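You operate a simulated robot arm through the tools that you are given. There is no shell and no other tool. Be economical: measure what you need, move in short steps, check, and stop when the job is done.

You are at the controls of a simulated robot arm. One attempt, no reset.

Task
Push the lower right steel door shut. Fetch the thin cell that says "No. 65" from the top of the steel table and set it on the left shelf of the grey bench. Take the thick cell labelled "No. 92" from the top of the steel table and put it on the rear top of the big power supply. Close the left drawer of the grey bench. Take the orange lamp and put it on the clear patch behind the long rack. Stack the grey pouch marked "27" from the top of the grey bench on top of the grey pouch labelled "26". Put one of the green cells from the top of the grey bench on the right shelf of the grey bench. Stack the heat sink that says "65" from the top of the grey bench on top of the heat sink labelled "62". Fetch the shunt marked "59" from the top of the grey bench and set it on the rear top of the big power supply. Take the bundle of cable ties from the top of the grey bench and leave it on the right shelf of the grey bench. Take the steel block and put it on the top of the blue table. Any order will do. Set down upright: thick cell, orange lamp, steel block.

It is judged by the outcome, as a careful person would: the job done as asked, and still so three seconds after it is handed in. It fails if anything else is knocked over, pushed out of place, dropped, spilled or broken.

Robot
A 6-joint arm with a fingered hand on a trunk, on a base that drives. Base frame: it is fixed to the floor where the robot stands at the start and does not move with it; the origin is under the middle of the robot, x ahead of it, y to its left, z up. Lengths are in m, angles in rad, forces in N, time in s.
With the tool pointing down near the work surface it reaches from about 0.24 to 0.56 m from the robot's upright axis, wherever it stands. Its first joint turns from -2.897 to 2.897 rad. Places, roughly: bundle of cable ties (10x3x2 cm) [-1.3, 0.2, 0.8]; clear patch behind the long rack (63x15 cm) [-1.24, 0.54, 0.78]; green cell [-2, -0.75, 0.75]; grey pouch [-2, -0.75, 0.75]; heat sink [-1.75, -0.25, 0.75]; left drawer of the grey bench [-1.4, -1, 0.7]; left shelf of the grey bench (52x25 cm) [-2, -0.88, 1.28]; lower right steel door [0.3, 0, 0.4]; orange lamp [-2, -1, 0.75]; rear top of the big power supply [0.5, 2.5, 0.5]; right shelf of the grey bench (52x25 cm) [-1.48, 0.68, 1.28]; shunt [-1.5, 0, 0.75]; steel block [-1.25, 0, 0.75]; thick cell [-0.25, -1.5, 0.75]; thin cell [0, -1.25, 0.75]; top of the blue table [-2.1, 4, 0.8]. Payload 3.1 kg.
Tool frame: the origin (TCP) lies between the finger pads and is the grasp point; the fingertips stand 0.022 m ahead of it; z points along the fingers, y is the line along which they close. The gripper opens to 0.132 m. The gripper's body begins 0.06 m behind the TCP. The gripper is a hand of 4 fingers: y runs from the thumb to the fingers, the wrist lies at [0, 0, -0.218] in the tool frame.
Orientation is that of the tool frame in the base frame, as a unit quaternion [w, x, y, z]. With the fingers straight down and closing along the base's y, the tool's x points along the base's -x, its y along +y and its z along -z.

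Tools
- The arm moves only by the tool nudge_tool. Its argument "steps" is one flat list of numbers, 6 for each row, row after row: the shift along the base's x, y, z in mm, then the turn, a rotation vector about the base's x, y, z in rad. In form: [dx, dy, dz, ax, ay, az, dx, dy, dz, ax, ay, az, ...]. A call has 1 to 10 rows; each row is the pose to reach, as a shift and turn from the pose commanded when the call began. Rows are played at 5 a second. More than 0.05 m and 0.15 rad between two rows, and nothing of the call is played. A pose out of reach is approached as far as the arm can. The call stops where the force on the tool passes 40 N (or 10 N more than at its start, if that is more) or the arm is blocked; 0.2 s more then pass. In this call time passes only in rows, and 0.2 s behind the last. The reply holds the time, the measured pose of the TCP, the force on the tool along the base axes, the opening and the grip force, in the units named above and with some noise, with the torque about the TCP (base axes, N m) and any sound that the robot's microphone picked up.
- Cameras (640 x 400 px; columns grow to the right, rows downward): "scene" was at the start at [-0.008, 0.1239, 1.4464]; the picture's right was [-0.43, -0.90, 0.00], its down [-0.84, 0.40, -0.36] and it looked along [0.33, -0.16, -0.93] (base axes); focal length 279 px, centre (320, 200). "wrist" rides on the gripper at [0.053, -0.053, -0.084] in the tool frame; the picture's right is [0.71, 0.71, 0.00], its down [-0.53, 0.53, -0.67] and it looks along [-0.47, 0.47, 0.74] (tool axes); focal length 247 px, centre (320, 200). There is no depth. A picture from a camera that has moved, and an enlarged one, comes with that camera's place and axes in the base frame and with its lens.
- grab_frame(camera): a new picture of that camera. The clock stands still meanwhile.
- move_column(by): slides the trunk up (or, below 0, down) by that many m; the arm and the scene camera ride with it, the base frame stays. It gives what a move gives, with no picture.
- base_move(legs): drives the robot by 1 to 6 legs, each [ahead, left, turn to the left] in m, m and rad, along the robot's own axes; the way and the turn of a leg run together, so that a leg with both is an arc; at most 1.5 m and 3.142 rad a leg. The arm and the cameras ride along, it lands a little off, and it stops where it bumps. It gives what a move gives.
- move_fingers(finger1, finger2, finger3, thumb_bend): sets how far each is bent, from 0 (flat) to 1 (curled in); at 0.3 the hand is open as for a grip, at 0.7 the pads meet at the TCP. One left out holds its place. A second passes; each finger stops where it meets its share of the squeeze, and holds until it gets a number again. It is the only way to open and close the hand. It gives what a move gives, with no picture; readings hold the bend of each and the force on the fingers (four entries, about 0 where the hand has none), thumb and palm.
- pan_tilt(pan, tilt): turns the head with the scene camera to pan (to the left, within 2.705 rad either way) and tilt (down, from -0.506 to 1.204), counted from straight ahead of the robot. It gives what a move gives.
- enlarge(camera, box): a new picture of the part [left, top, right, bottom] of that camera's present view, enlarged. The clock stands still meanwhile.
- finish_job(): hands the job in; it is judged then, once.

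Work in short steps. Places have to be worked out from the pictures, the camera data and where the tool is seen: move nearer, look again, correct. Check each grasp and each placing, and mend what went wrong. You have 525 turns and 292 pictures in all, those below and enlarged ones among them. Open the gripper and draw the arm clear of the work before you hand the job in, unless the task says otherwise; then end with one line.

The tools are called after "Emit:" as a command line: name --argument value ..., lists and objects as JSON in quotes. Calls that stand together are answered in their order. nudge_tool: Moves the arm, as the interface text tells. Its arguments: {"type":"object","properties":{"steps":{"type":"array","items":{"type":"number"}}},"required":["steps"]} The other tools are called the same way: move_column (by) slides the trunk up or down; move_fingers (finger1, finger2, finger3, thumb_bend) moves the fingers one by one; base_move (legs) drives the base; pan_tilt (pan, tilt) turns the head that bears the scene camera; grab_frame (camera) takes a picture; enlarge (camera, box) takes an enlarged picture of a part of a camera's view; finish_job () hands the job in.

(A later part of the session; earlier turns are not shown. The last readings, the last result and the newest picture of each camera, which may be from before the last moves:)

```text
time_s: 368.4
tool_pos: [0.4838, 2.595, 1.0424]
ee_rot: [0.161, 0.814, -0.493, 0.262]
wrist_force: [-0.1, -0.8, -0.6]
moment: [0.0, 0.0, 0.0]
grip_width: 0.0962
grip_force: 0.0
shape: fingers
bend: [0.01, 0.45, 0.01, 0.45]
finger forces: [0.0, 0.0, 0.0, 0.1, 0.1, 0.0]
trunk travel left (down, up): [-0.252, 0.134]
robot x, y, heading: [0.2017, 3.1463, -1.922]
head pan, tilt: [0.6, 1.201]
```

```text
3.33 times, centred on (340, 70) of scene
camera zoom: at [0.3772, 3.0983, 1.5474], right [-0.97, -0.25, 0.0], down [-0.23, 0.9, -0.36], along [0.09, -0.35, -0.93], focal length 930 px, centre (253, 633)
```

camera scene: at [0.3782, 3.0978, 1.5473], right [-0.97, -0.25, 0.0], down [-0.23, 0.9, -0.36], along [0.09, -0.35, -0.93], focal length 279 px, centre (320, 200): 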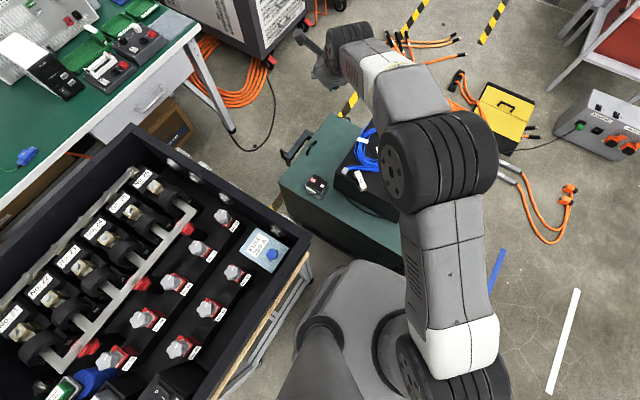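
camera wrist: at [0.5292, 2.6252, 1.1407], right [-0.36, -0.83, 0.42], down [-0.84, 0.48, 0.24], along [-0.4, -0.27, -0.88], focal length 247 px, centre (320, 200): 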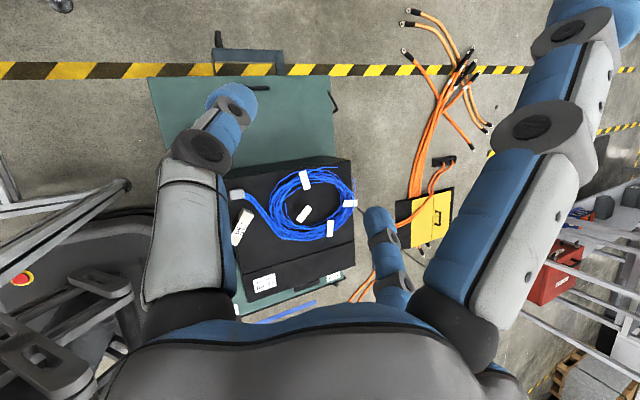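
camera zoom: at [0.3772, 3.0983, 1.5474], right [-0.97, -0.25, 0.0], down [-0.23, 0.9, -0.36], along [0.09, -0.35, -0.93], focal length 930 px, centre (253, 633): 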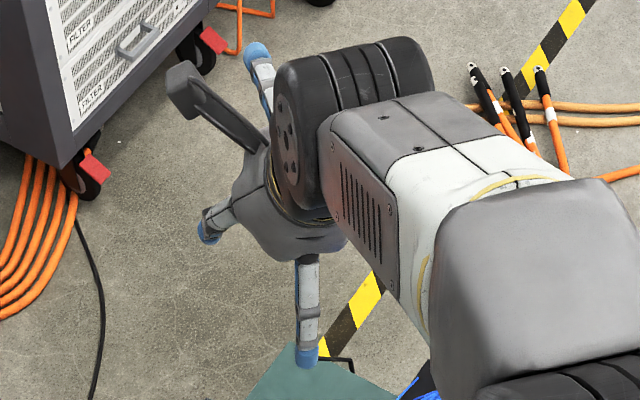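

Better plan: vertical four-finger grasp of the bar; at the supply tilt about the bar's own axis. Straighten the hand and move above the shunt.

Emit:
move_fingers --finger1 0.34 --finger3 0.34

Emit:
nudge_tool --steps '[-25, 10, 0, 0.115, 0.06, 0, -50, 20, 0, 0.23, 0.122, 0, -75, 30, 0, 0.345, 0.183, 0, -100, 37, 0, 0.46, 0.244, 0, -125, 38, 0, 0.574, 0.305, 0, -143, 38, -30, 0.574, 0.305, 0, -143, 38, -70, 0.574, 0.305, 0, -143, 38, -110, 0.574, 0.305, 0]'

Emit:
grab_frame --camera "wrist"

```text
time_s: 369.4
tool_pos: [0.4831, 2.5945, 1.0411]
ee_rot: [0.161, 0.814, -0.493, 0.262]
wrist_force: [0.5, -0.8, 0.3]
moment: [-0.01, 0.01, 0.02]
grip_width: 0.0671
grip_force: 0.1
shape: fingers
bend: [0.34, 0.45, 0.34, 0.45]
finger forces: [0.0, 0.0, 0.1, 0.0, 0.1, 0.0]
trunk travel left (down, up): [-0.252, 0.134]
robot x, y, heading: [0.2014, 3.1497, -1.922]
head pan, tilt: [0.6, 1.201]
```

```text
time_s: 371.2
tool_pos: [0.3401, 2.633, 0.9305]
ee_rot: [-0.002, 0.855, -0.518, -0.012]
wrist_force: [-0.2, 1.0, 0.6]
moment: [0.0, 0.0, -0.02]
grip_width: 0.067
grip_force: 0.0
shape: fingers
bend: [0.34, 0.45, 0.34, 0.45]
finger forces: [0.0, 0.0, 0.0, 0.1, 0.1, 0.1]
trunk travel left (down, up): [-0.252, 0.134]
robot x, y, heading: [0.1998, 3.1473, -1.923]
head pan, tilt: [0.6, 1.201]
```

```text
152 pictures are left
camera wrist: at [0.4142, 2.6093, 1.0124], right [-0.3, -0.95, -0.01], down [-0.7, 0.21, 0.69], along [-0.65, 0.21, -0.73], focal length 247 px, centre (320, 200)
```

wrist: 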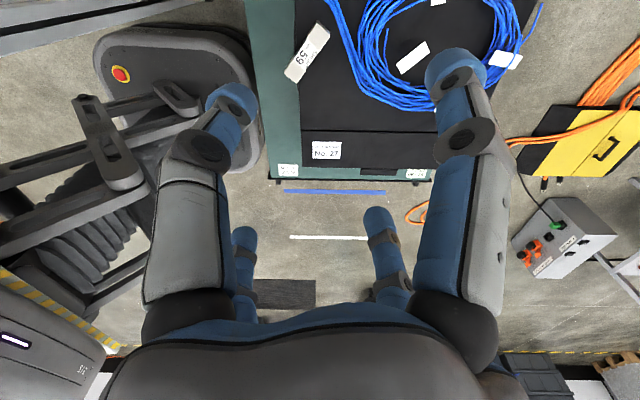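

Shunt top is at z≈0.64, centre (0.3425,2.653), axis -55°. Lower trunk, open end fingers, and come down over it.

Emit:
move_fingers --finger1 0.28 --finger3 0.28

Emit:
move_column --by -0.18

Emit:
nudge_tool --steps '[2, 20, 0, 0, 0, 0.13, 2, 20, -20, 0, 0, 0.13]'

Emit:
grab_frame --camera "wrist"

```text
time_s: 372.2
tool_pos: [0.3405, 2.6327, 0.9315]
ee_rot: [-0.002, 0.856, -0.518, -0.013]
wrist_force: [-0.4, -0.8, 0.1]
moment: [0.0, -0.04, 0.03]
grip_width: 0.0737
grip_force: 0.0
shape: fingers
bend: [0.28, 0.45, 0.28, 0.45]
finger forces: [0.0, 0.1, 0.0, 0.1, 0.0, 0.1]
trunk travel left (down, up): [-0.252, 0.134]
robot x, y, heading: [0.2023, 3.145, -1.92]
head pan, tilt: [0.6, 1.201]
```

```text
time_s: 374.2
tool_pos: [0.3402, 2.6335, 0.751]
ee_rot: [-0.003, 0.855, -0.518, -0.012]
wrist_force: [-0.4, 0.7, 0.3]
moment: [-0.01, 0.0, 0.02]
grip_width: 0.0735
grip_force: 0.1
shape: fingers
bend: [0.28, 0.45, 0.28, 0.45]
finger forces: [0.0, 0.0, 0.0, 0.0, 0.1, 0.0]
trunk travel left (down, up): [-0.072, 0.314]
robot x, y, heading: [0.2025, 3.1459, -1.918]
head pan, tilt: [0.6, 1.201]
```

```text
time_s: 374.8
tool_pos: [0.342, 2.6534, 0.7291]
ee_rot: [-0.002, 0.888, -0.46, -0.013]
wrist_force: [0.9, -0.7, 0.3]
moment: [-0.01, 0.0, 0.02]
grip_width: 0.0738
grip_force: 0.1
shape: fingers
bend: [0.28, 0.45, 0.28, 0.45]
finger forces: [0.1, 0.1, 0.0, 0.0, 0.1, 0.0]
trunk travel left (down, up): [-0.072, 0.314]
robot x, y, heading: [0.2004, 3.1484, -1.922]
head pan, tilt: [0.6, 1.201]
```

```text
151 pictures are left
camera wrist: at [0.4192, 2.64, 0.8113], right [-0.17, -0.99, -0.01], down [-0.72, 0.12, 0.69], along [-0.67, 0.12, -0.73], focal length 247 px, centre (320, 200)
```

wrist: 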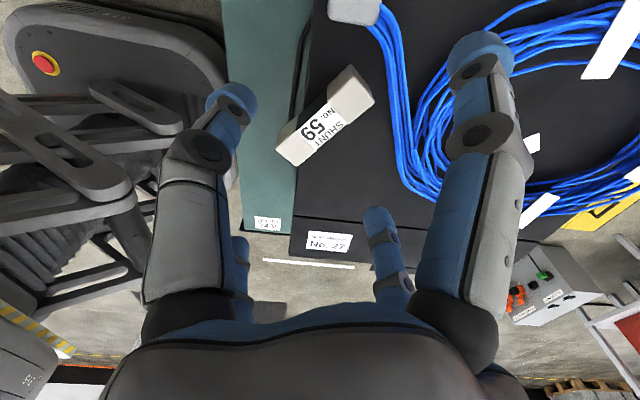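

Cable strands lie near one end, so use fingers 1/3 fully spread (bend 0) and pinch deep with thumb and finger 2, slightly toward the north end.

Emit:
move_fingers --finger1 0.0 --finger3 0.0 --finger2 0.5 --thumb_bend 0.5

Emit:
nudge_tool --steps '[-2, 6, -25, 0, 0, 0, -4, 8, -48, 0, 0, 0, -4, 8, -60, 0, 0, 0]'

Emit:
grab_frame --camera "wrist"

```text
time_s: 375.8
tool_pos: [0.3431, 2.6541, 0.729]
ee_rot: [-0.002, 0.888, -0.46, -0.013]
wrist_force: [0.0, -0.7, 0.3]
moment: [0.01, -0.02, 0.02]
grip_width: 0.0933
grip_force: 0.0
shape: fingers
bend: [0.01, 0.5, 0.01, 0.5]
finger forces: [0.1, 0.0, 0.0, 0.1, 0.0, 0.0]
trunk travel left (down, up): [-0.072, 0.314]
robot x, y, heading: [0.1982, 3.1464, -1.925]
head pan, tilt: [0.6, 1.201]
```

```text
time_s: 376.6
tool_pos: [0.3379, 2.6608, 0.6695]
ee_rot: [-0.002, 0.888, -0.46, -0.013]
wrist_force: [-0.3, -0.3, -0.3]
moment: [-0.01, -0.03, 0.02]
grip_width: 0.0934
grip_force: 0.0
shape: fingers
bend: [0.01, 0.5, 0.01, 0.5]
finger forces: [0.1, 0.0, 0.0, 0.0, 0.0, 0.0]
trunk travel left (down, up): [-0.072, 0.314]
robot x, y, heading: [0.2025, 3.144, -1.924]
head pan, tilt: [0.6, 1.201]
```

```text
150 pictures are left
camera wrist: at [0.4145, 2.6473, 0.7522], right [-0.17, -0.99, -0.01], down [-0.72, 0.12, 0.69], along [-0.67, 0.13, -0.73], focal length 247 px, centre (320, 200)
```

wrist: 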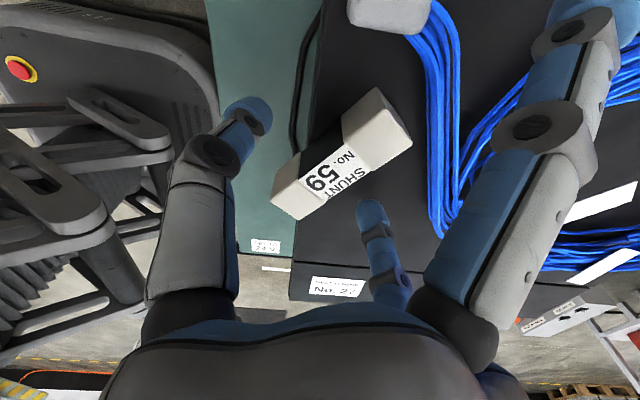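

Emit:
nudge_tool --steps '[0, 0, -5, 0, 0, 0, 0, 0, -10, 0, 0, 0, 0, 0, -14, 0, 0, 0]'

Emit:
move_fingers --finger2 0.8 --thumb_bend 0.8

Emit:
nudge_tool --steps '[0, 0, 10, 0, 0, 0, 0, 0, 30, 0, 0, 0, 0, 0, 60, 0, 0, 0, 0, 0, 100, 0, 0, 0]'

Emit:
grab_frame --camera "wrist"

```text
time_s: 377.4
tool_pos: [0.338, 2.6609, 0.6621]
ee_rot: [0.003, 0.888, -0.46, -0.01]
wrist_force: [-1.7, 3.7, 35.8]
moment: [-1.03, 0.98, -0.14]
grip_width: 0.0941
grip_force: 18.3
shape: fingers
bend: [0.0, 0.47, 0.01, 0.5]
finger forces: [3.9, 32.1, 0.0, 0.1, 0.0, 0.1]
trunk travel left (down, up): [-0.072, 0.314]
robot x, y, heading: [0.2024, 3.1486, -1.927]
head pan, tilt: [0.6, 1.201]
```

```text
time_s: 378.4
tool_pos: [0.3383, 2.6611, 0.6608]
ee_rot: [0.001, 0.888, -0.46, -0.01]
wrist_force: [-2.7, -2.3, 42.3]
moment: [-1.46, 1.12, 0.11]
grip_width: 0.0841
grip_force: 22.0
shape: fingers
bend: [0.0, 0.46, 0.01, 0.79]
finger forces: [4.6, 38.9, 0.0, 0.1, 0.8, 0.1]
trunk travel left (down, up): [-0.072, 0.314]
robot x, y, heading: [0.2029, 3.1458, -1.92]
head pan, tilt: [0.6, 1.201]
```

```text
time_s: 379.4
tool_pos: [0.3373, 2.6623, 0.7571]
ee_rot: [-0.003, 0.888, -0.46, -0.013]
wrist_force: [-0.9, 0.8, -1.2]
moment: [0.05, -0.02, 0.03]
grip_width: 0.084
grip_force: 2.0
shape: fingers
bend: [0.0, 0.52, 0.01, 0.79]
finger forces: [0.0, 2.2, 0.0, 0.0, 1.7, 0.0]
trunk travel left (down, up): [-0.072, 0.314]
robot x, y, heading: [0.2025, 3.1487, -1.919]
head pan, tilt: [0.6, 1.201]
```

```text
149 pictures are left
camera wrist: at [0.4141, 2.6476, 0.8388], right [-0.17, -0.99, -0.01], down [-0.72, 0.12, 0.69], along [-0.67, 0.13, -0.73], focal length 247 px, centre (320, 200)
```

wrist: 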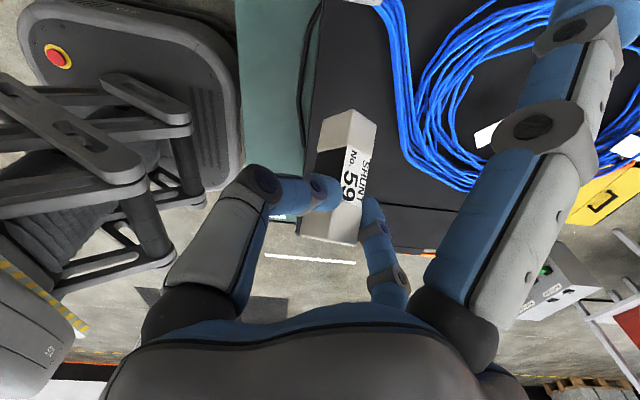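

The grip is weak (2 N). Re-squeeze now.

Emit:
move_fingers --finger2 0.85 --thumb_bend 0.79

Emit:
grab_frame --camera "wrist"

```text
time_s: 380.4
tool_pos: [0.3363, 2.6609, 0.7572]
ee_rot: [-0.002, 0.888, -0.46, -0.013]
wrist_force: [-0.1, -0.1, 0.5]
moment: [-0.01, 0.01, 0.01]
grip_width: 0.0841
grip_force: 0.1
shape: fingers
bend: [0.0, 0.68, 0.01, 0.79]
finger forces: [0.0, 0.0, 0.0, 0.0, 0.0, 0.0]
trunk travel left (down, up): [-0.072, 0.314]
robot x, y, heading: [0.2026, 3.1458, -1.92]
head pan, tilt: [0.6, 1.201]
```

```text
148 pictures are left
camera wrist: at [0.4141, 2.6471, 0.839], right [-0.17, -0.99, -0.01], down [-0.72, 0.12, 0.69], along [-0.67, 0.13, -0.73], focal length 247 px, centre (320, 200)
```

wrist: 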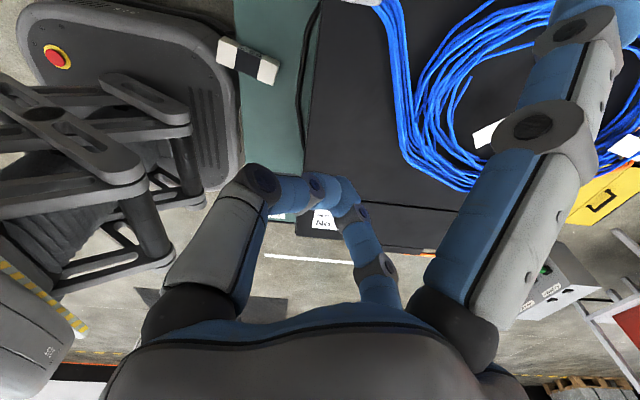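

It fell again and now lies at the north edge of the supply. Look closely before doing anything.

Emit:
enlarge --camera "scene" --box '[270, 110, 430, 270]'

Emit:
enlarge --camera "wrist" --box '[190, 10, 330, 130]'

```text
2.50 times, centred on (350, 190) of scene
camera zoom: at [0.3772, 3.0982, 1.3674], right [-0.97, -0.25, 0.0], down [-0.23, 0.9, -0.36], along [0.09, -0.35, -0.93], focal length 698 px, centre (245, 225)
```

zoom: 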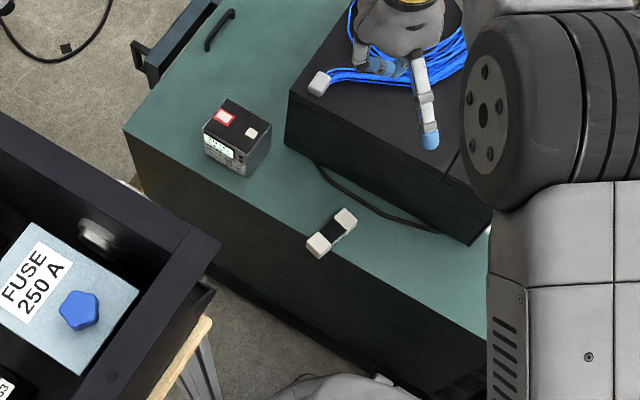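

```text
3.33 times, centred on (260, 70) of wrist
camera zoom: at [0.4141, 2.6471, 0.839], right [-0.17, -0.99, -0.01], down [-0.72, 0.12, 0.69], along [-0.67, 0.13, -0.73], focal length 823 px, centre (520, 633)
```

zoom: 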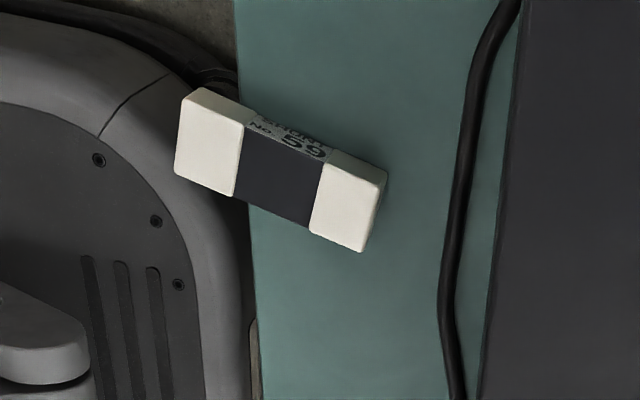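

The shunt rests on the supply's north edge strip (slightly overhanging). I'll regrasp across its narrow sides: rotate the hand, find which finger points inward and curl it fully.

Emit:
nudge_tool --steps '[0, 20, 20, 0, 0, -0.14, 0, 40, 20, 0, 0, -0.28, 2, 55, 20, 0, 0, -0.42, 4, 70, 20, 0, 0, -0.56, 6, 80, 20, 0, 0, -0.7, 8, 86, 20, 0, 0, -0.84, 8, 86, 20, 0, 0, -0.98, 8, 86, 20, 0, 0, -1.1]'

Emit:
move_fingers --finger1 1.0 --finger3 0.0 --finger2 0.45 --thumb_bend 0.45

Emit:
grab_frame --camera "wrist"

```text
time_s: 382.2
tool_pos: [0.3443, 2.7475, 0.7771]
ee_rot: [0.009, -0.515, 0.857, 0.01]
wrist_force: [1.5, 0.6, 0.1]
moment: [-0.01, 0.01, -0.02]
grip_width: 0.084
grip_force: 0.1
shape: fingers
bend: [0.0, 0.68, 0.01, 0.79]
finger forces: [0.0, 0.0, 0.0, 0.0, 0.0, 0.0]
trunk travel left (down, up): [-0.072, 0.314]
robot x, y, heading: [0.2035, 3.1444, -1.921]
head pan, tilt: [0.6, 1.201]
```

```text
time_s: 383.2
tool_pos: [0.3464, 2.748, 0.7779]
ee_rot: [0.008, -0.515, 0.857, 0.01]
wrist_force: [-0.3, 0.3, 0.6]
moment: [0.0, 0.0, 0.02]
grip_width: 0.0565
grip_force: 0.0
shape: fingers
bend: [1.0, 0.45, 0.01, 0.45]
finger forces: [0.0, 0.0, 0.1, 0.1, 0.0, 0.0]
trunk travel left (down, up): [-0.072, 0.314]
robot x, y, heading: [0.2052, 3.1461, -1.922]
head pan, tilt: [0.6, 1.201]
```

```text
145 pictures are left
camera wrist: at [0.3686, 2.6734, 0.8591], right [-0.96, -0.29, -0.01], down [-0.22, 0.69, 0.69], along [-0.19, 0.66, -0.73], focal length 247 px, centre (320, 200)
```

wrist: 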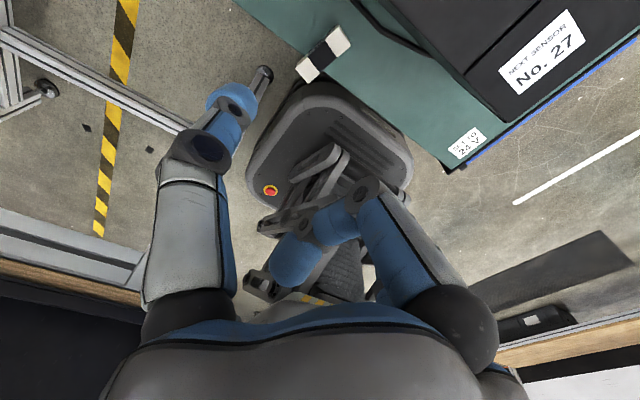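

Finger 1 is the inward one and is now fully curled. Align to the bar (axis ~55°, centre (0.345,2.757)) and descend.

Emit:
nudge_tool --steps '[-1, 9, -45, 0, 0, -0.12, -1, 9, -90, 0, 0, -0.12, -1, 9, -135, 0, 0, -0.12, -1, 9, -180, 0, 0, -0.12, -1, 9, -220, 0, 0, -0.12]'

Emit:
grab_frame --camera "wrist"

Emit:
enlarge --camera "scene" --box '[270, 150, 430, 270]'

```text
time_s: 384.4
tool_pos: [0.3465, 2.7567, 0.5552]
ee_rot: [0.009, -0.464, 0.886, 0.01]
wrist_force: [-0.5, 0.4, -0.8]
moment: [-0.01, 0.0, 0.02]
grip_width: 0.0565
grip_force: 0.0
shape: fingers
bend: [1.0, 0.45, 0.01, 0.45]
finger forces: [0.0, 0.0, 0.0, 0.1, 0.0, 0.0]
trunk travel left (down, up): [-0.072, 0.314]
robot x, y, heading: [0.2039, 3.1462, -1.919]
head pan, tilt: [0.6, 1.201]
```

```text
144 pictures are left
camera wrist: at [0.3601, 2.6804, 0.6367], right [-0.98, -0.18, -0.01], down [-0.14, 0.71, 0.69], along [-0.11, 0.68, -0.73], focal length 247 px, centre (320, 200)
```

wrist: 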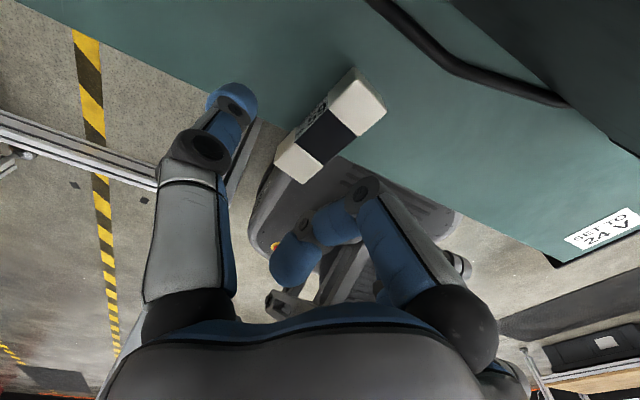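

```text
3.33 times, centred on (350, 210) of scene
camera zoom: at [0.3773, 3.098, 1.3674], right [-0.97, -0.25, 0.0], down [-0.23, 0.9, -0.36], along [0.09, -0.35, -0.93], focal length 930 px, centre (220, 167)
```

zoom: 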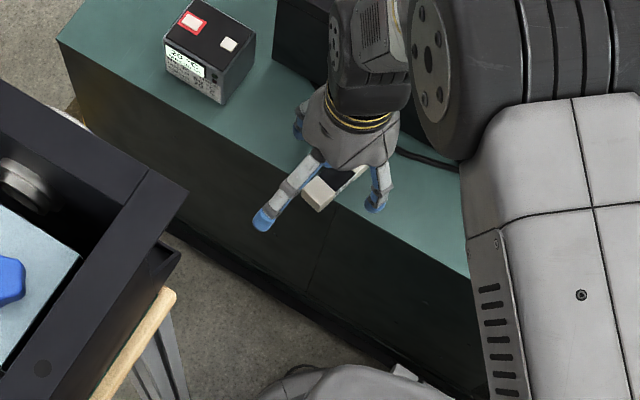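

Emit:
nudge_tool --steps '[0, 2, -15, 0, 0, 0.08, 0, 2, -30, 0, 0, 0.08, 0, 2, -40, 0, 0, 0.08]'

Emit:
grab_frame --camera "wrist"

```text
time_s: 385.2
tool_pos: [0.3465, 2.7582, 0.5165]
ee_rot: [0.008, -0.5, 0.866, 0.011]
wrist_force: [1.1, 6.7, 1.2]
moment: [-0.69, 0.09, 0.26]
grip_width: 0.0566
grip_force: 0.0
shape: fingers
bend: [1.0, 0.45, 0.01, 0.45]
finger forces: [0.0, 0.0, 0.0, 0.0, 0.0, 0.0]
trunk travel left (down, up): [-0.072, 0.314]
robot x, y, heading: [0.2, 3.1475, -1.923]
head pan, tilt: [0.6, 1.201]
```

```text
142 pictures are left
camera wrist: at [0.3653, 2.6844, 0.5973], right [-0.97, -0.26, -0.01], down [-0.19, 0.7, 0.69], along [-0.17, 0.67, -0.73], focal length 247 px, centre (320, 200)
```

wrist: 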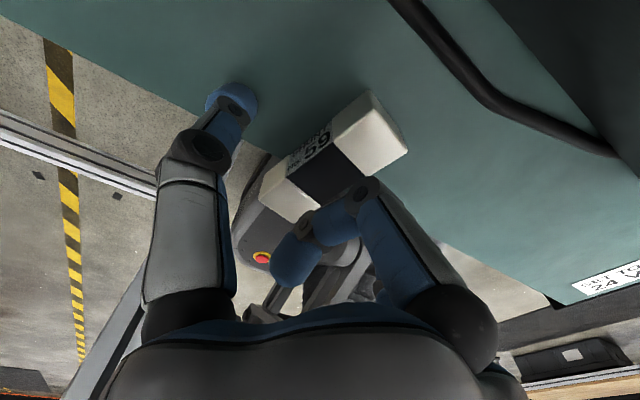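

A light side contact (hand's camera side against the box). Raise, rotate the hand 180° so that side faces outward, and swap curled fingers.

Emit:
nudge_tool --steps '[0, 10, 30, 0, 0, 0, 0, 10, 75, 0, 0, 0, 0, 10, 110, 0, 0, 0.15, 0, 10, 110, 0, 0, 0.3, 0, 10, 110, 0, 0, 0.45, 0, 10, 110, 0, 0, 0.6, 0, 10, 110, 0, 0, 0.75, 0, 10, 110, 0, 0, 0.9, 0, 10, 110, 0, 0, 1.05, 0, 10, 110, 0, 0, 1.2]'

Emit:
nudge_tool --steps '[0, 0, 0, 0, 0, 0.15, 0, 0, 0, 0, 0, 0.3, 0, 0, 0, 0, 0, 0.45, 0, 0, 0, 0, 0, 0.6, 0, 0, 0, 0, 0, 0.75, 0, 0, 0, 0, 0, 0.9, 0, 0, 0, 0, 0, 1.05, 0, 0, 0, 0, 0, 1.2, 0, 0, 0, 0, 0, 1.35, 0, 0, 0, 0, 0, 1.5]'

Emit:
nudge_tool --steps '[0, 0, 0, 0, 0, 0.15, 0, 0, 0, 0, 0, 0.3, 0, 0, 0, 0, 0, 0.44]'

Emit:
move_fingers --finger1 0.0 --finger3 1.0

Emit:
grab_frame --camera "wrist"

```text
time_s: 387.4
tool_pos: [0.3444, 2.7678, 0.6264]
ee_rot: [-0.001, 0.902, -0.432, -0.013]
wrist_force: [-0.1, 0.2, 0.7]
moment: [0.01, -0.04, 0.03]
grip_width: 0.0566
grip_force: 0.0
shape: fingers
bend: [1.0, 0.45, 0.01, 0.45]
finger forces: [0.0, 0.0, 0.1, 0.0, 0.0, 0.0]
trunk travel left (down, up): [-0.072, 0.314]
robot x, y, heading: [0.2033, 3.1446, -1.923]
head pan, tilt: [0.6, 1.201]
```

```text
time_s: 389.6
tool_pos: [0.345, 2.7679, 0.6266]
ee_rot: [0.007, 0.954, 0.298, -0.01]
wrist_force: [-0.2, 0.1, -0.4]
moment: [0.02, -0.02, -0.02]
grip_width: 0.0567
grip_force: 0.1
shape: fingers
bend: [1.0, 0.45, 0.01, 0.45]
finger forces: [0.1, 0.0, 0.0, 0.0, 0.0, 0.0]
trunk travel left (down, up): [-0.072, 0.314]
robot x, y, heading: [0.2022, 3.1461, -1.92]
head pan, tilt: [0.6, 1.201]
```

```text
time_s: 390.4
tool_pos: [0.3446, 2.7682, 0.6276]
ee_rot: [0.009, 0.866, 0.499, -0.008]
wrist_force: [-0.1, 7.4, -1.0]
moment: [0.03, 0.0, -0.34]
grip_width: 0.0565
grip_force: 3.3
shape: fingers
bend: [1.0, 0.45, 0.11, 0.45]
finger forces: [0.0, 0.0, 6.2, 0.0, 0.1, 0.1]
trunk travel left (down, up): [-0.072, 0.314]
robot x, y, heading: [0.2003, 3.1471, -1.923]
head pan, tilt: [0.6, 1.201]
```

```text
time_s: 391.4
tool_pos: [0.3448, 2.7661, 0.6259]
ee_rot: [0.009, 0.867, 0.498, -0.009]
wrist_force: [0.6, 0.4, -0.1]
moment: [0.01, 0.04, 0.01]
grip_width: 0.0965
grip_force: 0.0
shape: fingers
bend: [0.01, 0.45, 1.0, 0.45]
finger forces: [0.0, 0.0, 0.1, 0.0, 0.1, 0.0]
trunk travel left (down, up): [-0.072, 0.314]
robot x, y, heading: [0.2041, 3.147, -1.919]
head pan, tilt: [0.6, 1.201]
```

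```text
141 pictures are left
camera wrist: at [0.3268, 2.8431, 0.7089], right [0.97, 0.25, -0.01], down [0.19, -0.7, 0.69], along [0.17, -0.67, -0.73], focal length 247 px, centre (320, 200)
```

wrist: 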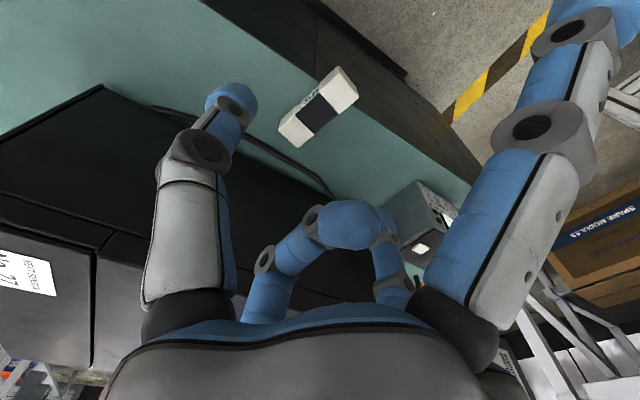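

Emit:
nudge_tool --steps '[0, -12, -40, 0, 0, 0, 0, -12, -80, 0, 0, 0, 0, -12, -98, 0, 0, 0]'

Emit:
grab_frame --camera "wrist"

```text
time_s: 392.2
tool_pos: [0.3461, 2.7547, 0.5302]
ee_rot: [0.009, 0.867, 0.498, -0.009]
wrist_force: [0.1, 0.4, -0.2]
moment: [0.01, 0.0, 0.02]
grip_width: 0.0965
grip_force: 0.1
shape: fingers
bend: [0.01, 0.45, 1.0, 0.45]
finger forces: [0.0, 0.0, 0.0, 0.0, 0.0, 0.0]
trunk travel left (down, up): [-0.072, 0.314]
robot x, y, heading: [0.2007, 3.1482, -1.923]
head pan, tilt: [0.6, 1.201]
```

```text
140 pictures are left
camera wrist: at [0.3281, 2.8296, 0.6116], right [0.97, 0.25, -0.01], down [0.19, -0.7, 0.69], along [0.17, -0.67, -0.73], focal length 247 px, centre (320, 200)
```

wrist: 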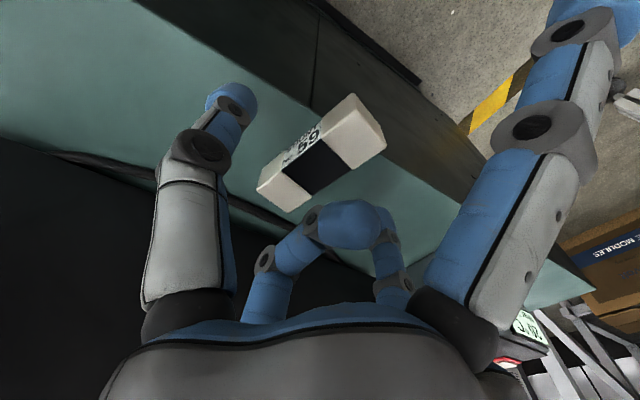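

Emit:
nudge_tool --steps '[0, 0, -7, 0, 0, 0, 0, 0, -13, 0, 0, 0, 0, 0, -17, 0, 0, 0]'

Emit:
grab_frame --camera "wrist"

```text
time_s: 393.0
tool_pos: [0.3458, 2.7553, 0.5135]
ee_rot: [0.012, 0.867, 0.499, -0.009]
wrist_force: [2.5, 0.7, 15.8]
moment: [0.47, 0.64, -0.08]
grip_width: 0.0966
grip_force: 7.8
shape: fingers
bend: [0.01, 0.45, 1.0, 0.45]
finger forces: [0.0, 0.0, 0.0, 0.2, 16.4, 0.0]
trunk travel left (down, up): [-0.072, 0.314]
robot x, y, heading: [0.1977, 3.1462, -1.918]
head pan, tilt: [0.6, 1.201]
```

```text
139 pictures are left
camera wrist: at [0.328, 2.8305, 0.5948], right [0.97, 0.25, -0.01], down [0.19, -0.7, 0.69], along [0.17, -0.67, -0.73], focal length 247 px, centre (320, 200)
```

wrist: 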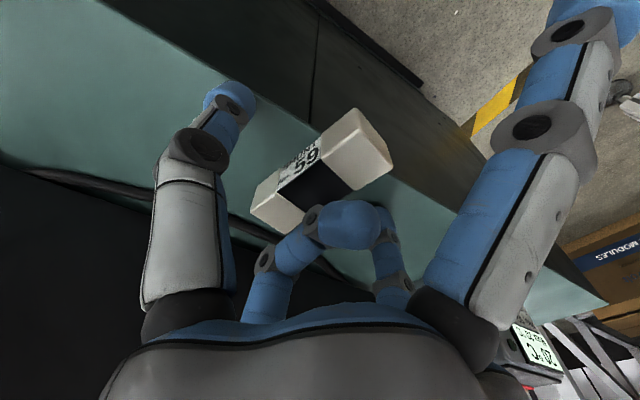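

Thumb reached the surface. Raise 2 mm and close.

Emit:
nudge_tool --steps '[0, 0, 2, 0, 0, 0]'

Emit:
move_fingers --finger2 0.85 --thumb_bend 0.85

Emit:
grab_frame --camera "wrist"

```text
time_s: 393.4
tool_pos: [0.3446, 2.7566, 0.5139]
ee_rot: [0.011, 0.867, 0.498, -0.008]
wrist_force: [-0.6, -1.5, 1.2]
moment: [0.02, 0.06, 0.03]
grip_width: 0.0966
grip_force: 1.2
shape: fingers
bend: [0.01, 0.45, 1.0, 0.45]
finger forces: [0.1, 0.1, 0.1, 0.1, 1.6, 0.0]
trunk travel left (down, up): [-0.072, 0.314]
robot x, y, heading: [0.2022, 3.1457, -1.921]
head pan, tilt: [0.6, 1.201]
```

```text
time_s: 394.4
tool_pos: [0.3448, 2.7558, 0.5146]
ee_rot: [0.01, 0.867, 0.497, -0.008]
wrist_force: [0.4, 1.5, -0.2]
moment: [-0.02, 0.0, 0.04]
grip_width: 0.0837
grip_force: 11.6
shape: fingers
bend: [0.01, 0.54, 1.0, 0.78]
finger forces: [0.0, 11.8, 0.0, 0.1, 12.1, 0.1]
trunk travel left (down, up): [-0.072, 0.314]
robot x, y, heading: [0.2024, 3.1462, -1.92]
head pan, tilt: [0.6, 1.201]
```

```text
138 pictures are left
camera wrist: at [0.3275, 2.8313, 0.5958], right [0.97, 0.25, -0.01], down [0.19, -0.7, 0.69], along [0.17, -0.67, -0.73], focal length 247 px, centre (320, 200)
```

wrist: 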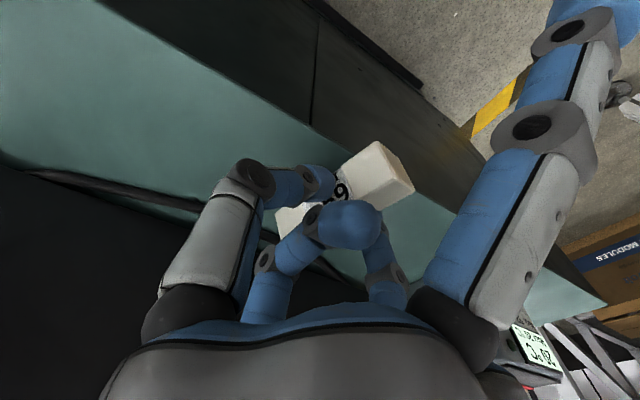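

Firm 12 N pinch. Lift slowly.

Emit:
nudge_tool --steps '[0, 0, 8, 0, 0, 0, 0, 0, 20, 0, 0, 0, 0, 0, 40, 0, 0, 0, 0, 5, 70, 0, 0, 0]'

Emit:
grab_frame --camera "wrist"

```text
time_s: 395.4
tool_pos: [0.3447, 2.7614, 0.5843]
ee_rot: [0.011, 0.866, 0.499, -0.009]
wrist_force: [0.3, 0.2, -2.0]
moment: [0.01, 0.03, 0.02]
grip_width: 0.0833
grip_force: 11.4
shape: fingers
bend: [0.01, 0.54, 1.0, 0.78]
finger forces: [0.1, 12.2, 0.0, 0.0, 11.3, 0.0]
trunk travel left (down, up): [-0.072, 0.314]
robot x, y, heading: [0.2015, 3.1468, -1.922]
head pan, tilt: [0.6, 1.201]
```

```text
137 pictures are left
camera wrist: at [0.3262, 2.8362, 0.6662], right [0.97, 0.25, -0.01], down [0.19, -0.7, 0.69], along [0.17, -0.66, -0.73], focal length 247 px, centre (320, 200)
```

wrist: 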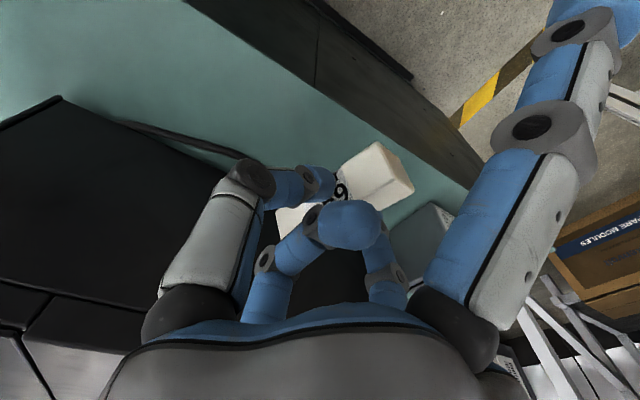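

Held at 12 N. Place it in the strip between cell 92 and the rear edge. Raise, yaw -0.785 slowly, then move over and tilt outward 0.7 rad.

Emit:
nudge_tool --steps '[0, 0, 30, 0, 0, 0, 0, 0, 65, 0, 0, -0.08, 0, 0, 100, 0, 0, -0.18, 0, 0, 130, 0, 0, -0.28, 0, 0, 130, 0, 0, -0.4, 0, 0, 130, 0, 0, -0.52, 0, 0, 130, 0, 0, -0.65, 0, 0, 130, 0, 0, -0.785]'

Emit:
nudge_tool --steps '[30, -14, 0, -0.08, -0.02, 0, 60, -28, 0, -0.16, -0.045, 0, 90, -42, 0, -0.25, -0.07, 0, 120, -55, 0, -0.34, -0.09, 0, 150, -68, 0, -0.43, -0.115, 0, 180, -82, 0, -0.52, -0.14, 0, 210, -97, 0, -0.6, -0.16, 0, 235, -108, 0, -0.676, -0.181, 0, 251, -116, 0, -0.676, -0.181, 0]'

Emit:
grab_frame --camera "wrist"

Emit:
grab_frame --camera "scene"

```text
time_s: 397.2
tool_pos: [0.3444, 2.7608, 0.7139]
ee_rot: [0.006, 0.992, 0.128, -0.012]
wrist_force: [0.2, -0.3, -1.6]
moment: [0.03, 0.02, 0.0]
grip_width: 0.0835
grip_force: 11.6
shape: fingers
bend: [0.01, 0.54, 1.0, 0.78]
finger forces: [0.1, 12.2, 0.1, 0.1, 11.3, 0.0]
trunk travel left (down, up): [-0.072, 0.314]
robot x, y, heading: [0.2039, 3.1478, -1.922]
head pan, tilt: [0.6, 1.201]
```

```text
time_s: 399.2
tool_pos: [0.5983, 2.6458, 0.7143]
ee_rot: [0.345, 0.931, 0.117, 0.034]
wrist_force: [0.4, -0.1, -1.2]
moment: [0.06, 0.03, 0.01]
grip_width: 0.0833
grip_force: 11.4
shape: fingers
bend: [0.01, 0.54, 1.0, 0.78]
finger forces: [0.1, 11.2, 0.0, 0.0, 11.8, 0.0]
trunk travel left (down, up): [-0.072, 0.314]
robot x, y, heading: [0.2039, 3.1483, -1.92]
head pan, tilt: [0.6, 1.201]
```

```text
136 pictures are left
camera wrist: at [0.628, 2.7505, 0.742], right [0.82, -0.35, 0.45], down [-0.51, -0.09, 0.86], along [-0.26, -0.93, -0.25], focal length 247 px, centre (320, 200)
```

wrist: 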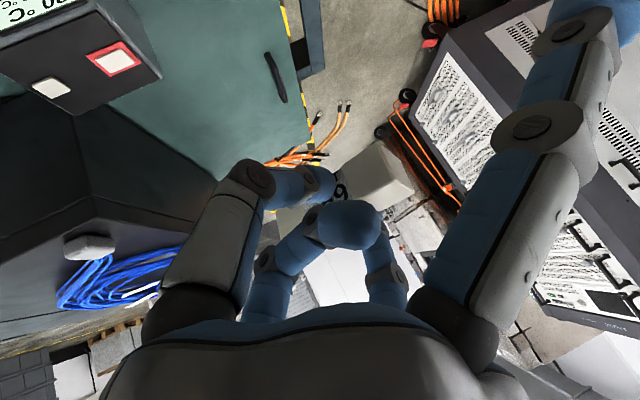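

```text
135 pictures are left
camera scene: at [0.3776, 3.0979, 1.3674], right [-0.97, -0.25, 0.0], down [-0.23, 0.9, -0.36], along [0.09, -0.35, -0.93], focal length 279 px, centre (320, 200)
```

scene: 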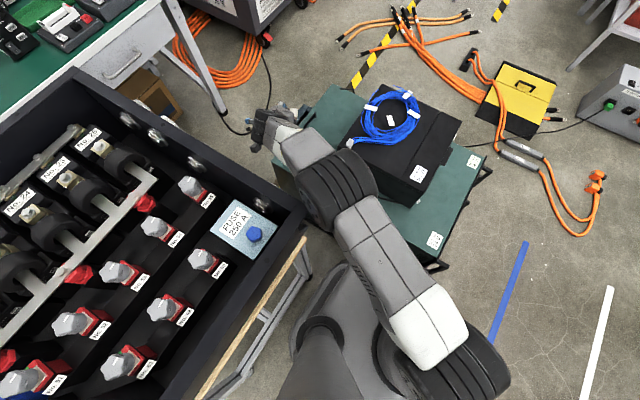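

Bar is over the target strip. Descend: first arm -130 mm, then check.

Emit:
nudge_tool --steps '[0, 0, -35, 0, 0, 0, 0, 0, -70, 0, 0, 0, 0, 0, -100, 0, 0, 0, 0, 0, -130, 0, 0, 0]'

Emit:
move_column --by -0.05

Emit:
grab_frame --camera "wrist"

Emit:
enlarge --camera "scene" --box '[230, 60, 390, 200]'

```text
time_s: 400.1
tool_pos: [0.6358, 2.6122, 0.769]
ee_rot: [0.426, 0.894, 0.089, 0.105]
wrist_force: [0.3, 0.3, -2.0]
moment: [0.07, -0.03, 0.0]
grip_width: 0.0836
grip_force: 12.0
shape: fingers
bend: [0.01, 0.54, 1.0, 0.78]
finger forces: [0.0, 11.8, 0.0, 0.0, 12.8, 0.0]
trunk travel left (down, up): [-0.072, 0.314]
robot x, y, heading: [0.2048, 3.146, -1.919]
head pan, tilt: [0.6, 1.201]
stopped in row 4: the arm was blocked; the commanded pose is now the measured one
```

```text
time_s: 400.9
tool_pos: [0.6505, 2.5952, 0.8323]
ee_rot: [0.479, 0.862, 0.069, 0.152]
wrist_force: [-0.1, -1.0, -1.4]
moment: [0.03, -0.02, -0.02]
grip_width: 0.0837
grip_force: 12.1
shape: fingers
bend: [0.0, 0.54, 1.0, 0.78]
finger forces: [0.1, 11.7, 0.0, 0.1, 12.8, 0.0]
trunk travel left (down, up): [-0.026, 0.36]
robot x, y, heading: [0.2039, 3.1457, -1.917]
head pan, tilt: [0.6, 1.201]
stopped: the arm was blocked; the commanded pose is now the measured one
```

```text
134 pictures are left
camera wrist: at [0.6759, 2.7052, 0.8389], right [0.65, -0.19, 0.74], down [-0.73, 0.12, 0.67], along [-0.22, -0.97, -0.06], focal length 247 px, centre (320, 200)
```

wrist: 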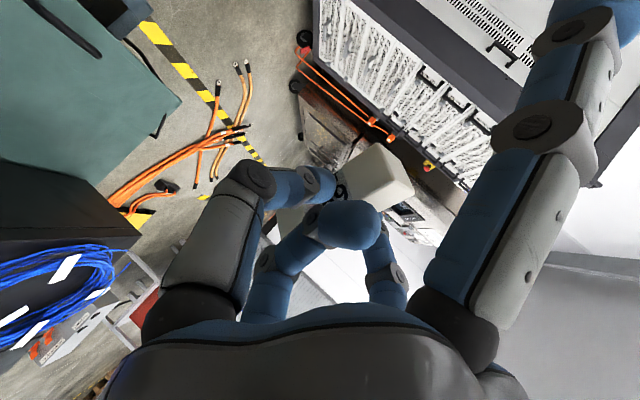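

```text
2.86 times, centred on (310, 130) of scene
camera zoom: at [0.369, 3.105, 1.3198], right [-0.97, -0.25, -0.01], down [-0.23, 0.9, -0.37], along [0.1, -0.36, -0.93], focal length 797 px, centre (349, 400)
```

zoom: 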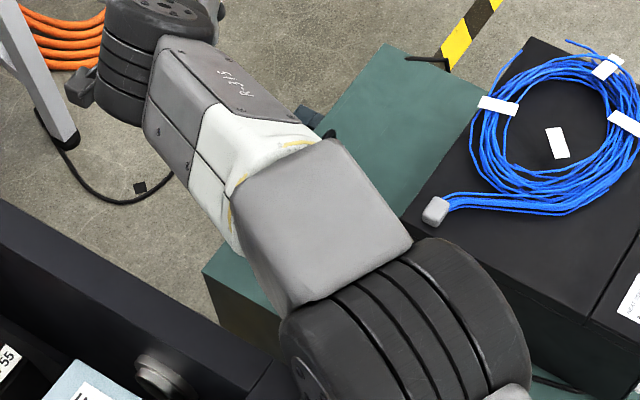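

Something blocked the arm (a link likely touching the cell or table). Undo immediately: raise the trunk.

Emit:
move_column --by 0.15

Emit:
grab_frame --camera "scene"

```text
time_s: 402.6
tool_pos: [0.6568, 2.5904, 0.9711]
ee_rot: [0.473, 0.866, 0.072, 0.147]
wrist_force: [0.5, -0.1, -1.9]
moment: [0.06, 0.01, 0.02]
grip_width: 0.0838
grip_force: 12.6
shape: fingers
bend: [0.0, 0.54, 1.0, 0.78]
finger forces: [0.0, 11.7, 0.0, 0.0, 12.9, 0.0]
trunk travel left (down, up): [-0.176, 0.21]
robot x, y, heading: [0.2087, 3.143, -1.925]
head pan, tilt: [0.6, 1.201]
```

```text
132 pictures are left
camera scene: at [0.379, 3.097, 1.472], right [-0.97, -0.25, 0.0], down [-0.23, 0.9, -0.36], along [0.09, -0.35, -0.93], focal length 279 px, centre (320, 200)
```

scene: 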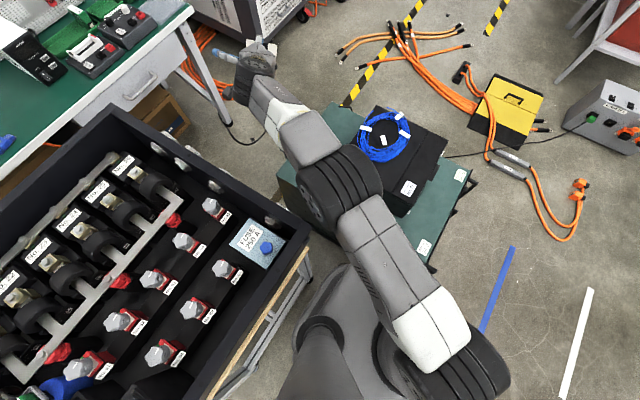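

Emit:
nudge_tool --steps '[-25, 15, 20, 0.1, 0.03, 0, -55, 35, 30, 0.2, 0.06, 0, -90, 60, 40, 0.3, 0.09, 0, -125, 85, 40, 0.4, 0.12, 0, -165, 110, 40, 0.5, 0.15, 0, -205, 130, 40, 0.6, 0.18, 0, -245, 145, 40, 0.7, 0.2, 0, -285, 155, 40, 0.75, 0.21, 0]'

Emit:
grab_frame --camera "scene"

```text
time_s: 404.4
tool_pos: [0.3716, 2.7462, 1.0133]
ee_rot: [0.113, 0.989, 0.06, 0.073]
wrist_force: [0.4, 0.0, -2.3]
moment: [0.06, 0.03, -0.05]
grip_width: 0.0837
grip_force: 11.4
shape: fingers
bend: [0.0, 0.54, 1.0, 0.79]
finger forces: [0.0, 11.7, 0.0, 0.0, 11.2, 0.1]
trunk travel left (down, up): [-0.176, 0.21]
robot x, y, heading: [0.203, 3.1467, -1.92]
head pan, tilt: [0.6, 1.201]
```

```text
131 pictures are left
camera scene: at [0.3779, 3.0975, 1.472], right [-0.97, -0.25, 0.0], down [-0.23, 0.9, -0.36], along [0.09, -0.35, -0.93], focal length 279 px, centre (320, 200)
```

scene: 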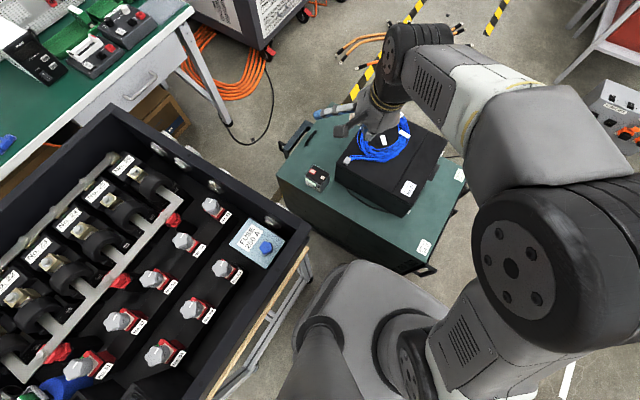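

Cell 92 is untouched. The arm flipped its elbow through the stretched singularity. Redo: tilt first while close in, then extend with the elbow kept up.

Emit:
nudge_tool --steps '[0, 10, -20, -0.12, 0.006, 0.015, 0, 20, -40, -0.24, 0.011, 0.03, 0, 30, -60, -0.36, 0.017, 0.046, 0, 30, -80, -0.48, 0.022, 0.06, 0, 30, -100, -0.586, 0.027, 0.075]'

Emit:
nudge_tool --steps '[32, -18, -10, 0, 0, 0, 64, -36, -20, 0, 0, 0, 96, -55, -30, 0, 0, 0, 128, -74, -40, 0, 0, 0, 160, -92, -50, 0, 0, 0, 192, -110, -60, 0, 0, 0, 222, -128, -60, 0, 0, 0]'

Emit:
grab_frame --camera "scene"

Emit:
grab_frame --camera "wrist"

```text
time_s: 405.6
tool_pos: [0.3542, 2.7729, 0.9244]
ee_rot: [0.354, 0.93, 0.098, 0.007]
wrist_force: [0.4, -0.7, -1.4]
moment: [0.1, 0.03, 0.02]
grip_width: 0.0839
grip_force: 11.6
shape: fingers
bend: [0.0, 0.54, 1.0, 0.79]
finger forces: [0.1, 11.3, 0.0, 0.0, 11.9, 0.1]
out of reach, approached as far as the arm can: row 3, 4, 5
trunk travel left (down, up): [-0.176, 0.21]
robot x, y, heading: [0.2033, 3.1457, -1.919]
head pan, tilt: [0.6, 1.201]
```

```text
time_s: 407.2
tool_pos: [0.5783, 2.6423, 0.8605]
ee_rot: [0.354, 0.93, 0.1, 0.007]
wrist_force: [0.1, 0.7, -1.8]
moment: [0.05, -0.01, 0.01]
grip_width: 0.0836
grip_force: 11.7
shape: fingers
bend: [0.0, 0.54, 1.0, 0.79]
finger forces: [0.0, 11.0, 0.0, 0.0, 11.5, 0.0]
trunk travel left (down, up): [-0.176, 0.21]
robot x, y, heading: [0.2084, 3.1435, -1.922]
head pan, tilt: [0.6, 1.201]
```

```text
130 pictures are left
camera scene: at [0.3795, 3.0967, 1.4718], right [-0.97, -0.25, 0.0], down [-0.23, 0.9, -0.36], along [0.09, -0.35, -0.93], focal length 279 px, centre (320, 200)
```

scene: 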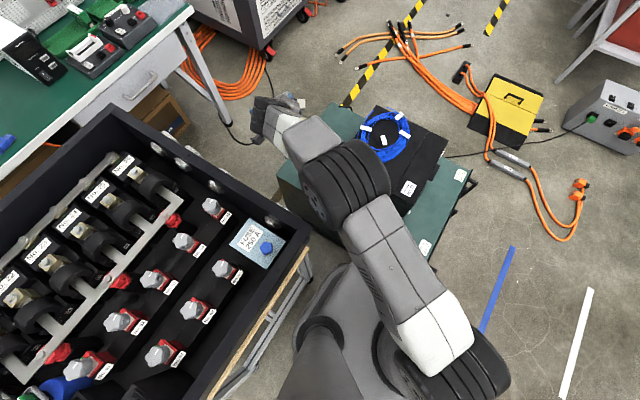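

```text
129 pictures are left
camera wrist: at [0.6142, 2.7468, 0.8859], right [0.82, -0.38, 0.43], down [-0.48, -0.04, 0.88], along [-0.32, -0.92, -0.22], focal length 247 px, centre (320, 200)
```

wrist: 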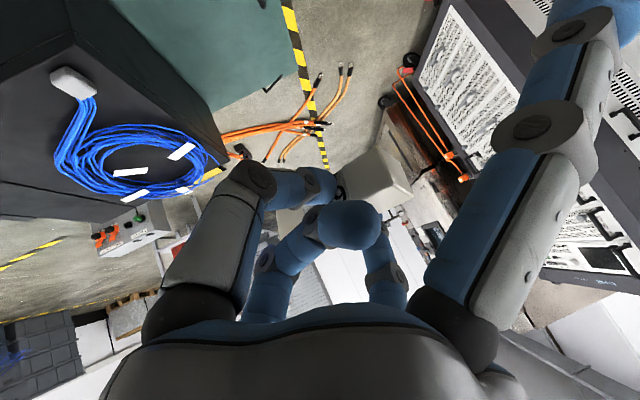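

Cell stays safe but this approach angle brings the elbow near the tray table. I'll use a different hand orientation: bar pointing outward at -40°, 0.55 rad tilt. Retract and reorient first.

Emit:
nudge_tool --steps '[-18, 18, 10, 0.061, -0.084, -0.072, -36, 36, 20, 0.123, -0.167, -0.144, -54, 54, 30, 0.184, -0.251, -0.216, -72, 72, 40, 0.245, -0.335, -0.288, -90, 90, 40, 0.307, -0.418, -0.36, -108, 108, 40, 0.368, -0.502, -0.432, -126, 126, 40, 0.429, -0.586, -0.504, -144, 144, 40, 0.491, -0.669, -0.576, -158, 158, 40, 0.552, -0.753, -0.648]'

Emit:
grab_frame --camera "wrist"

```text
time_s: 409.2
tool_pos: [0.4188, 2.8012, 0.902]
ee_rot: [0.094, 0.904, -0.33, 0.255]
wrist_force: [0.3, -0.5, -1.0]
moment: [0.03, -0.01, -0.02]
grip_width: 0.0836
grip_force: 11.6
shape: fingers
bend: [0.0, 0.54, 1.0, 0.79]
finger forces: [0.1, 12.0, 0.0, 0.0, 11.2, 0.0]
trunk travel left (down, up): [-0.176, 0.21]
robot x, y, heading: [0.2035, 3.1447, -1.922]
head pan, tilt: [0.6, 1.201]
```

```text
128 pictures are left
camera wrist: at [0.4544, 2.8416, 1.0007], right [0.01, -0.93, 0.37], down [-0.95, 0.11, 0.3], along [-0.32, -0.35, -0.88], focal length 247 px, centre (320, 200)
```

wrist: 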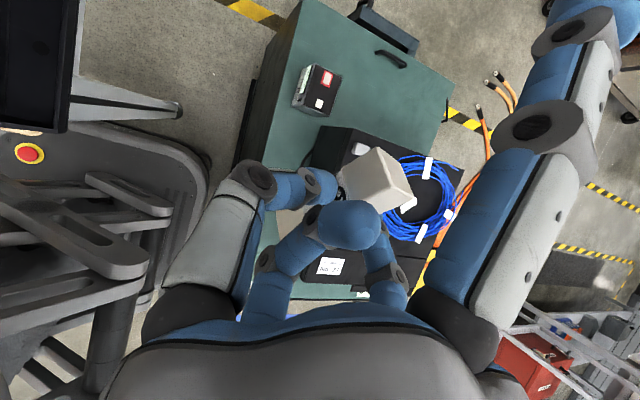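

Good orientation. Adjust yaw to -50° and extend to above the target (0.595,2.658), staying high.

Emit:
nudge_tool --steps '[30, -24, 0, 0, 0, -0.06, 60, -48, 0, 0, 0, -0.12, 90, -72, 0, 0, 0, -0.175, 120, -97, 0, 0, 0, -0.175, 150, -121, 0, 0, 0, -0.175, 176, -143, 0, 0, 0, -0.175]'

Emit:
move_column --by -0.1

Emit:
grab_frame --camera "scene"

Emit:
grab_frame --camera "wrist"

```text
time_s: 410.6
tool_pos: [0.5937, 2.6597, 0.9031]
ee_rot: [0.115, 0.872, -0.408, 0.244]
wrist_force: [0.5, -0.3, -2.3]
moment: [0.02, 0.0, -0.01]
grip_width: 0.0835
grip_force: 11.7
shape: fingers
bend: [0.0, 0.54, 1.0, 0.79]
finger forces: [0.1, 12.2, 0.1, 0.1, 11.3, 0.1]
trunk travel left (down, up): [-0.176, 0.21]
robot x, y, heading: [0.2055, 3.1447, -1.924]
head pan, tilt: [0.6, 1.201]
```

```text
time_s: 411.9
tool_pos: [0.5937, 2.66, 0.8022]
ee_rot: [0.116, 0.872, -0.408, 0.246]
wrist_force: [-0.1, 0.6, -1.6]
moment: [0.02, 0.03, -0.01]
grip_width: 0.0835
grip_force: 11.8
shape: fingers
bend: [0.0, 0.54, 1.0, 0.79]
finger forces: [0.0, 12.1, 0.0, 0.1, 11.4, 0.1]
trunk travel left (down, up): [-0.076, 0.31]
robot x, y, heading: [0.2063, 3.143, -1.919]
head pan, tilt: [0.6, 1.201]
```

```text
127 pictures are left
camera scene: at [0.3788, 3.0972, 1.3711], right [-0.97, -0.25, 0.0], down [-0.23, 0.9, -0.36], along [0.09, -0.35, -0.93], focal length 279 px, centre (320, 200)
```

scene: 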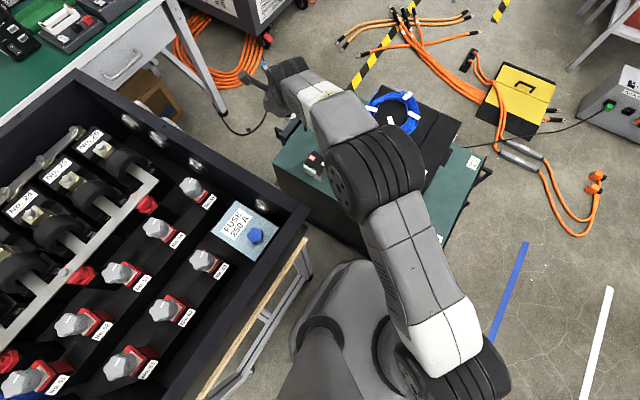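

```text
126 pictures are left
camera wrist: at [0.6367, 2.693, 0.902], right [-0.16, -0.92, 0.37], down [-0.91, 0.28, 0.3], along [-0.37, -0.29, -0.88], focal length 247 px, centre (320, 200)
```

wrist: 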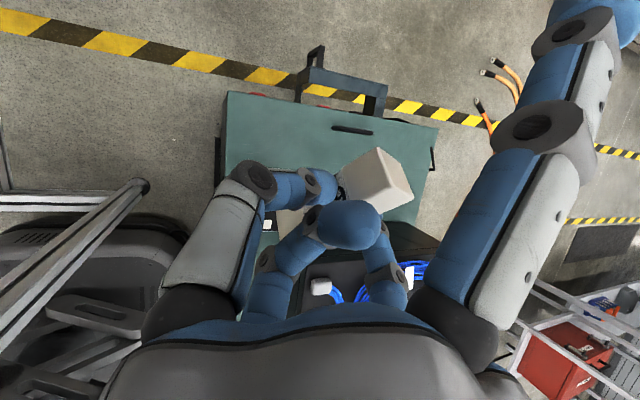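

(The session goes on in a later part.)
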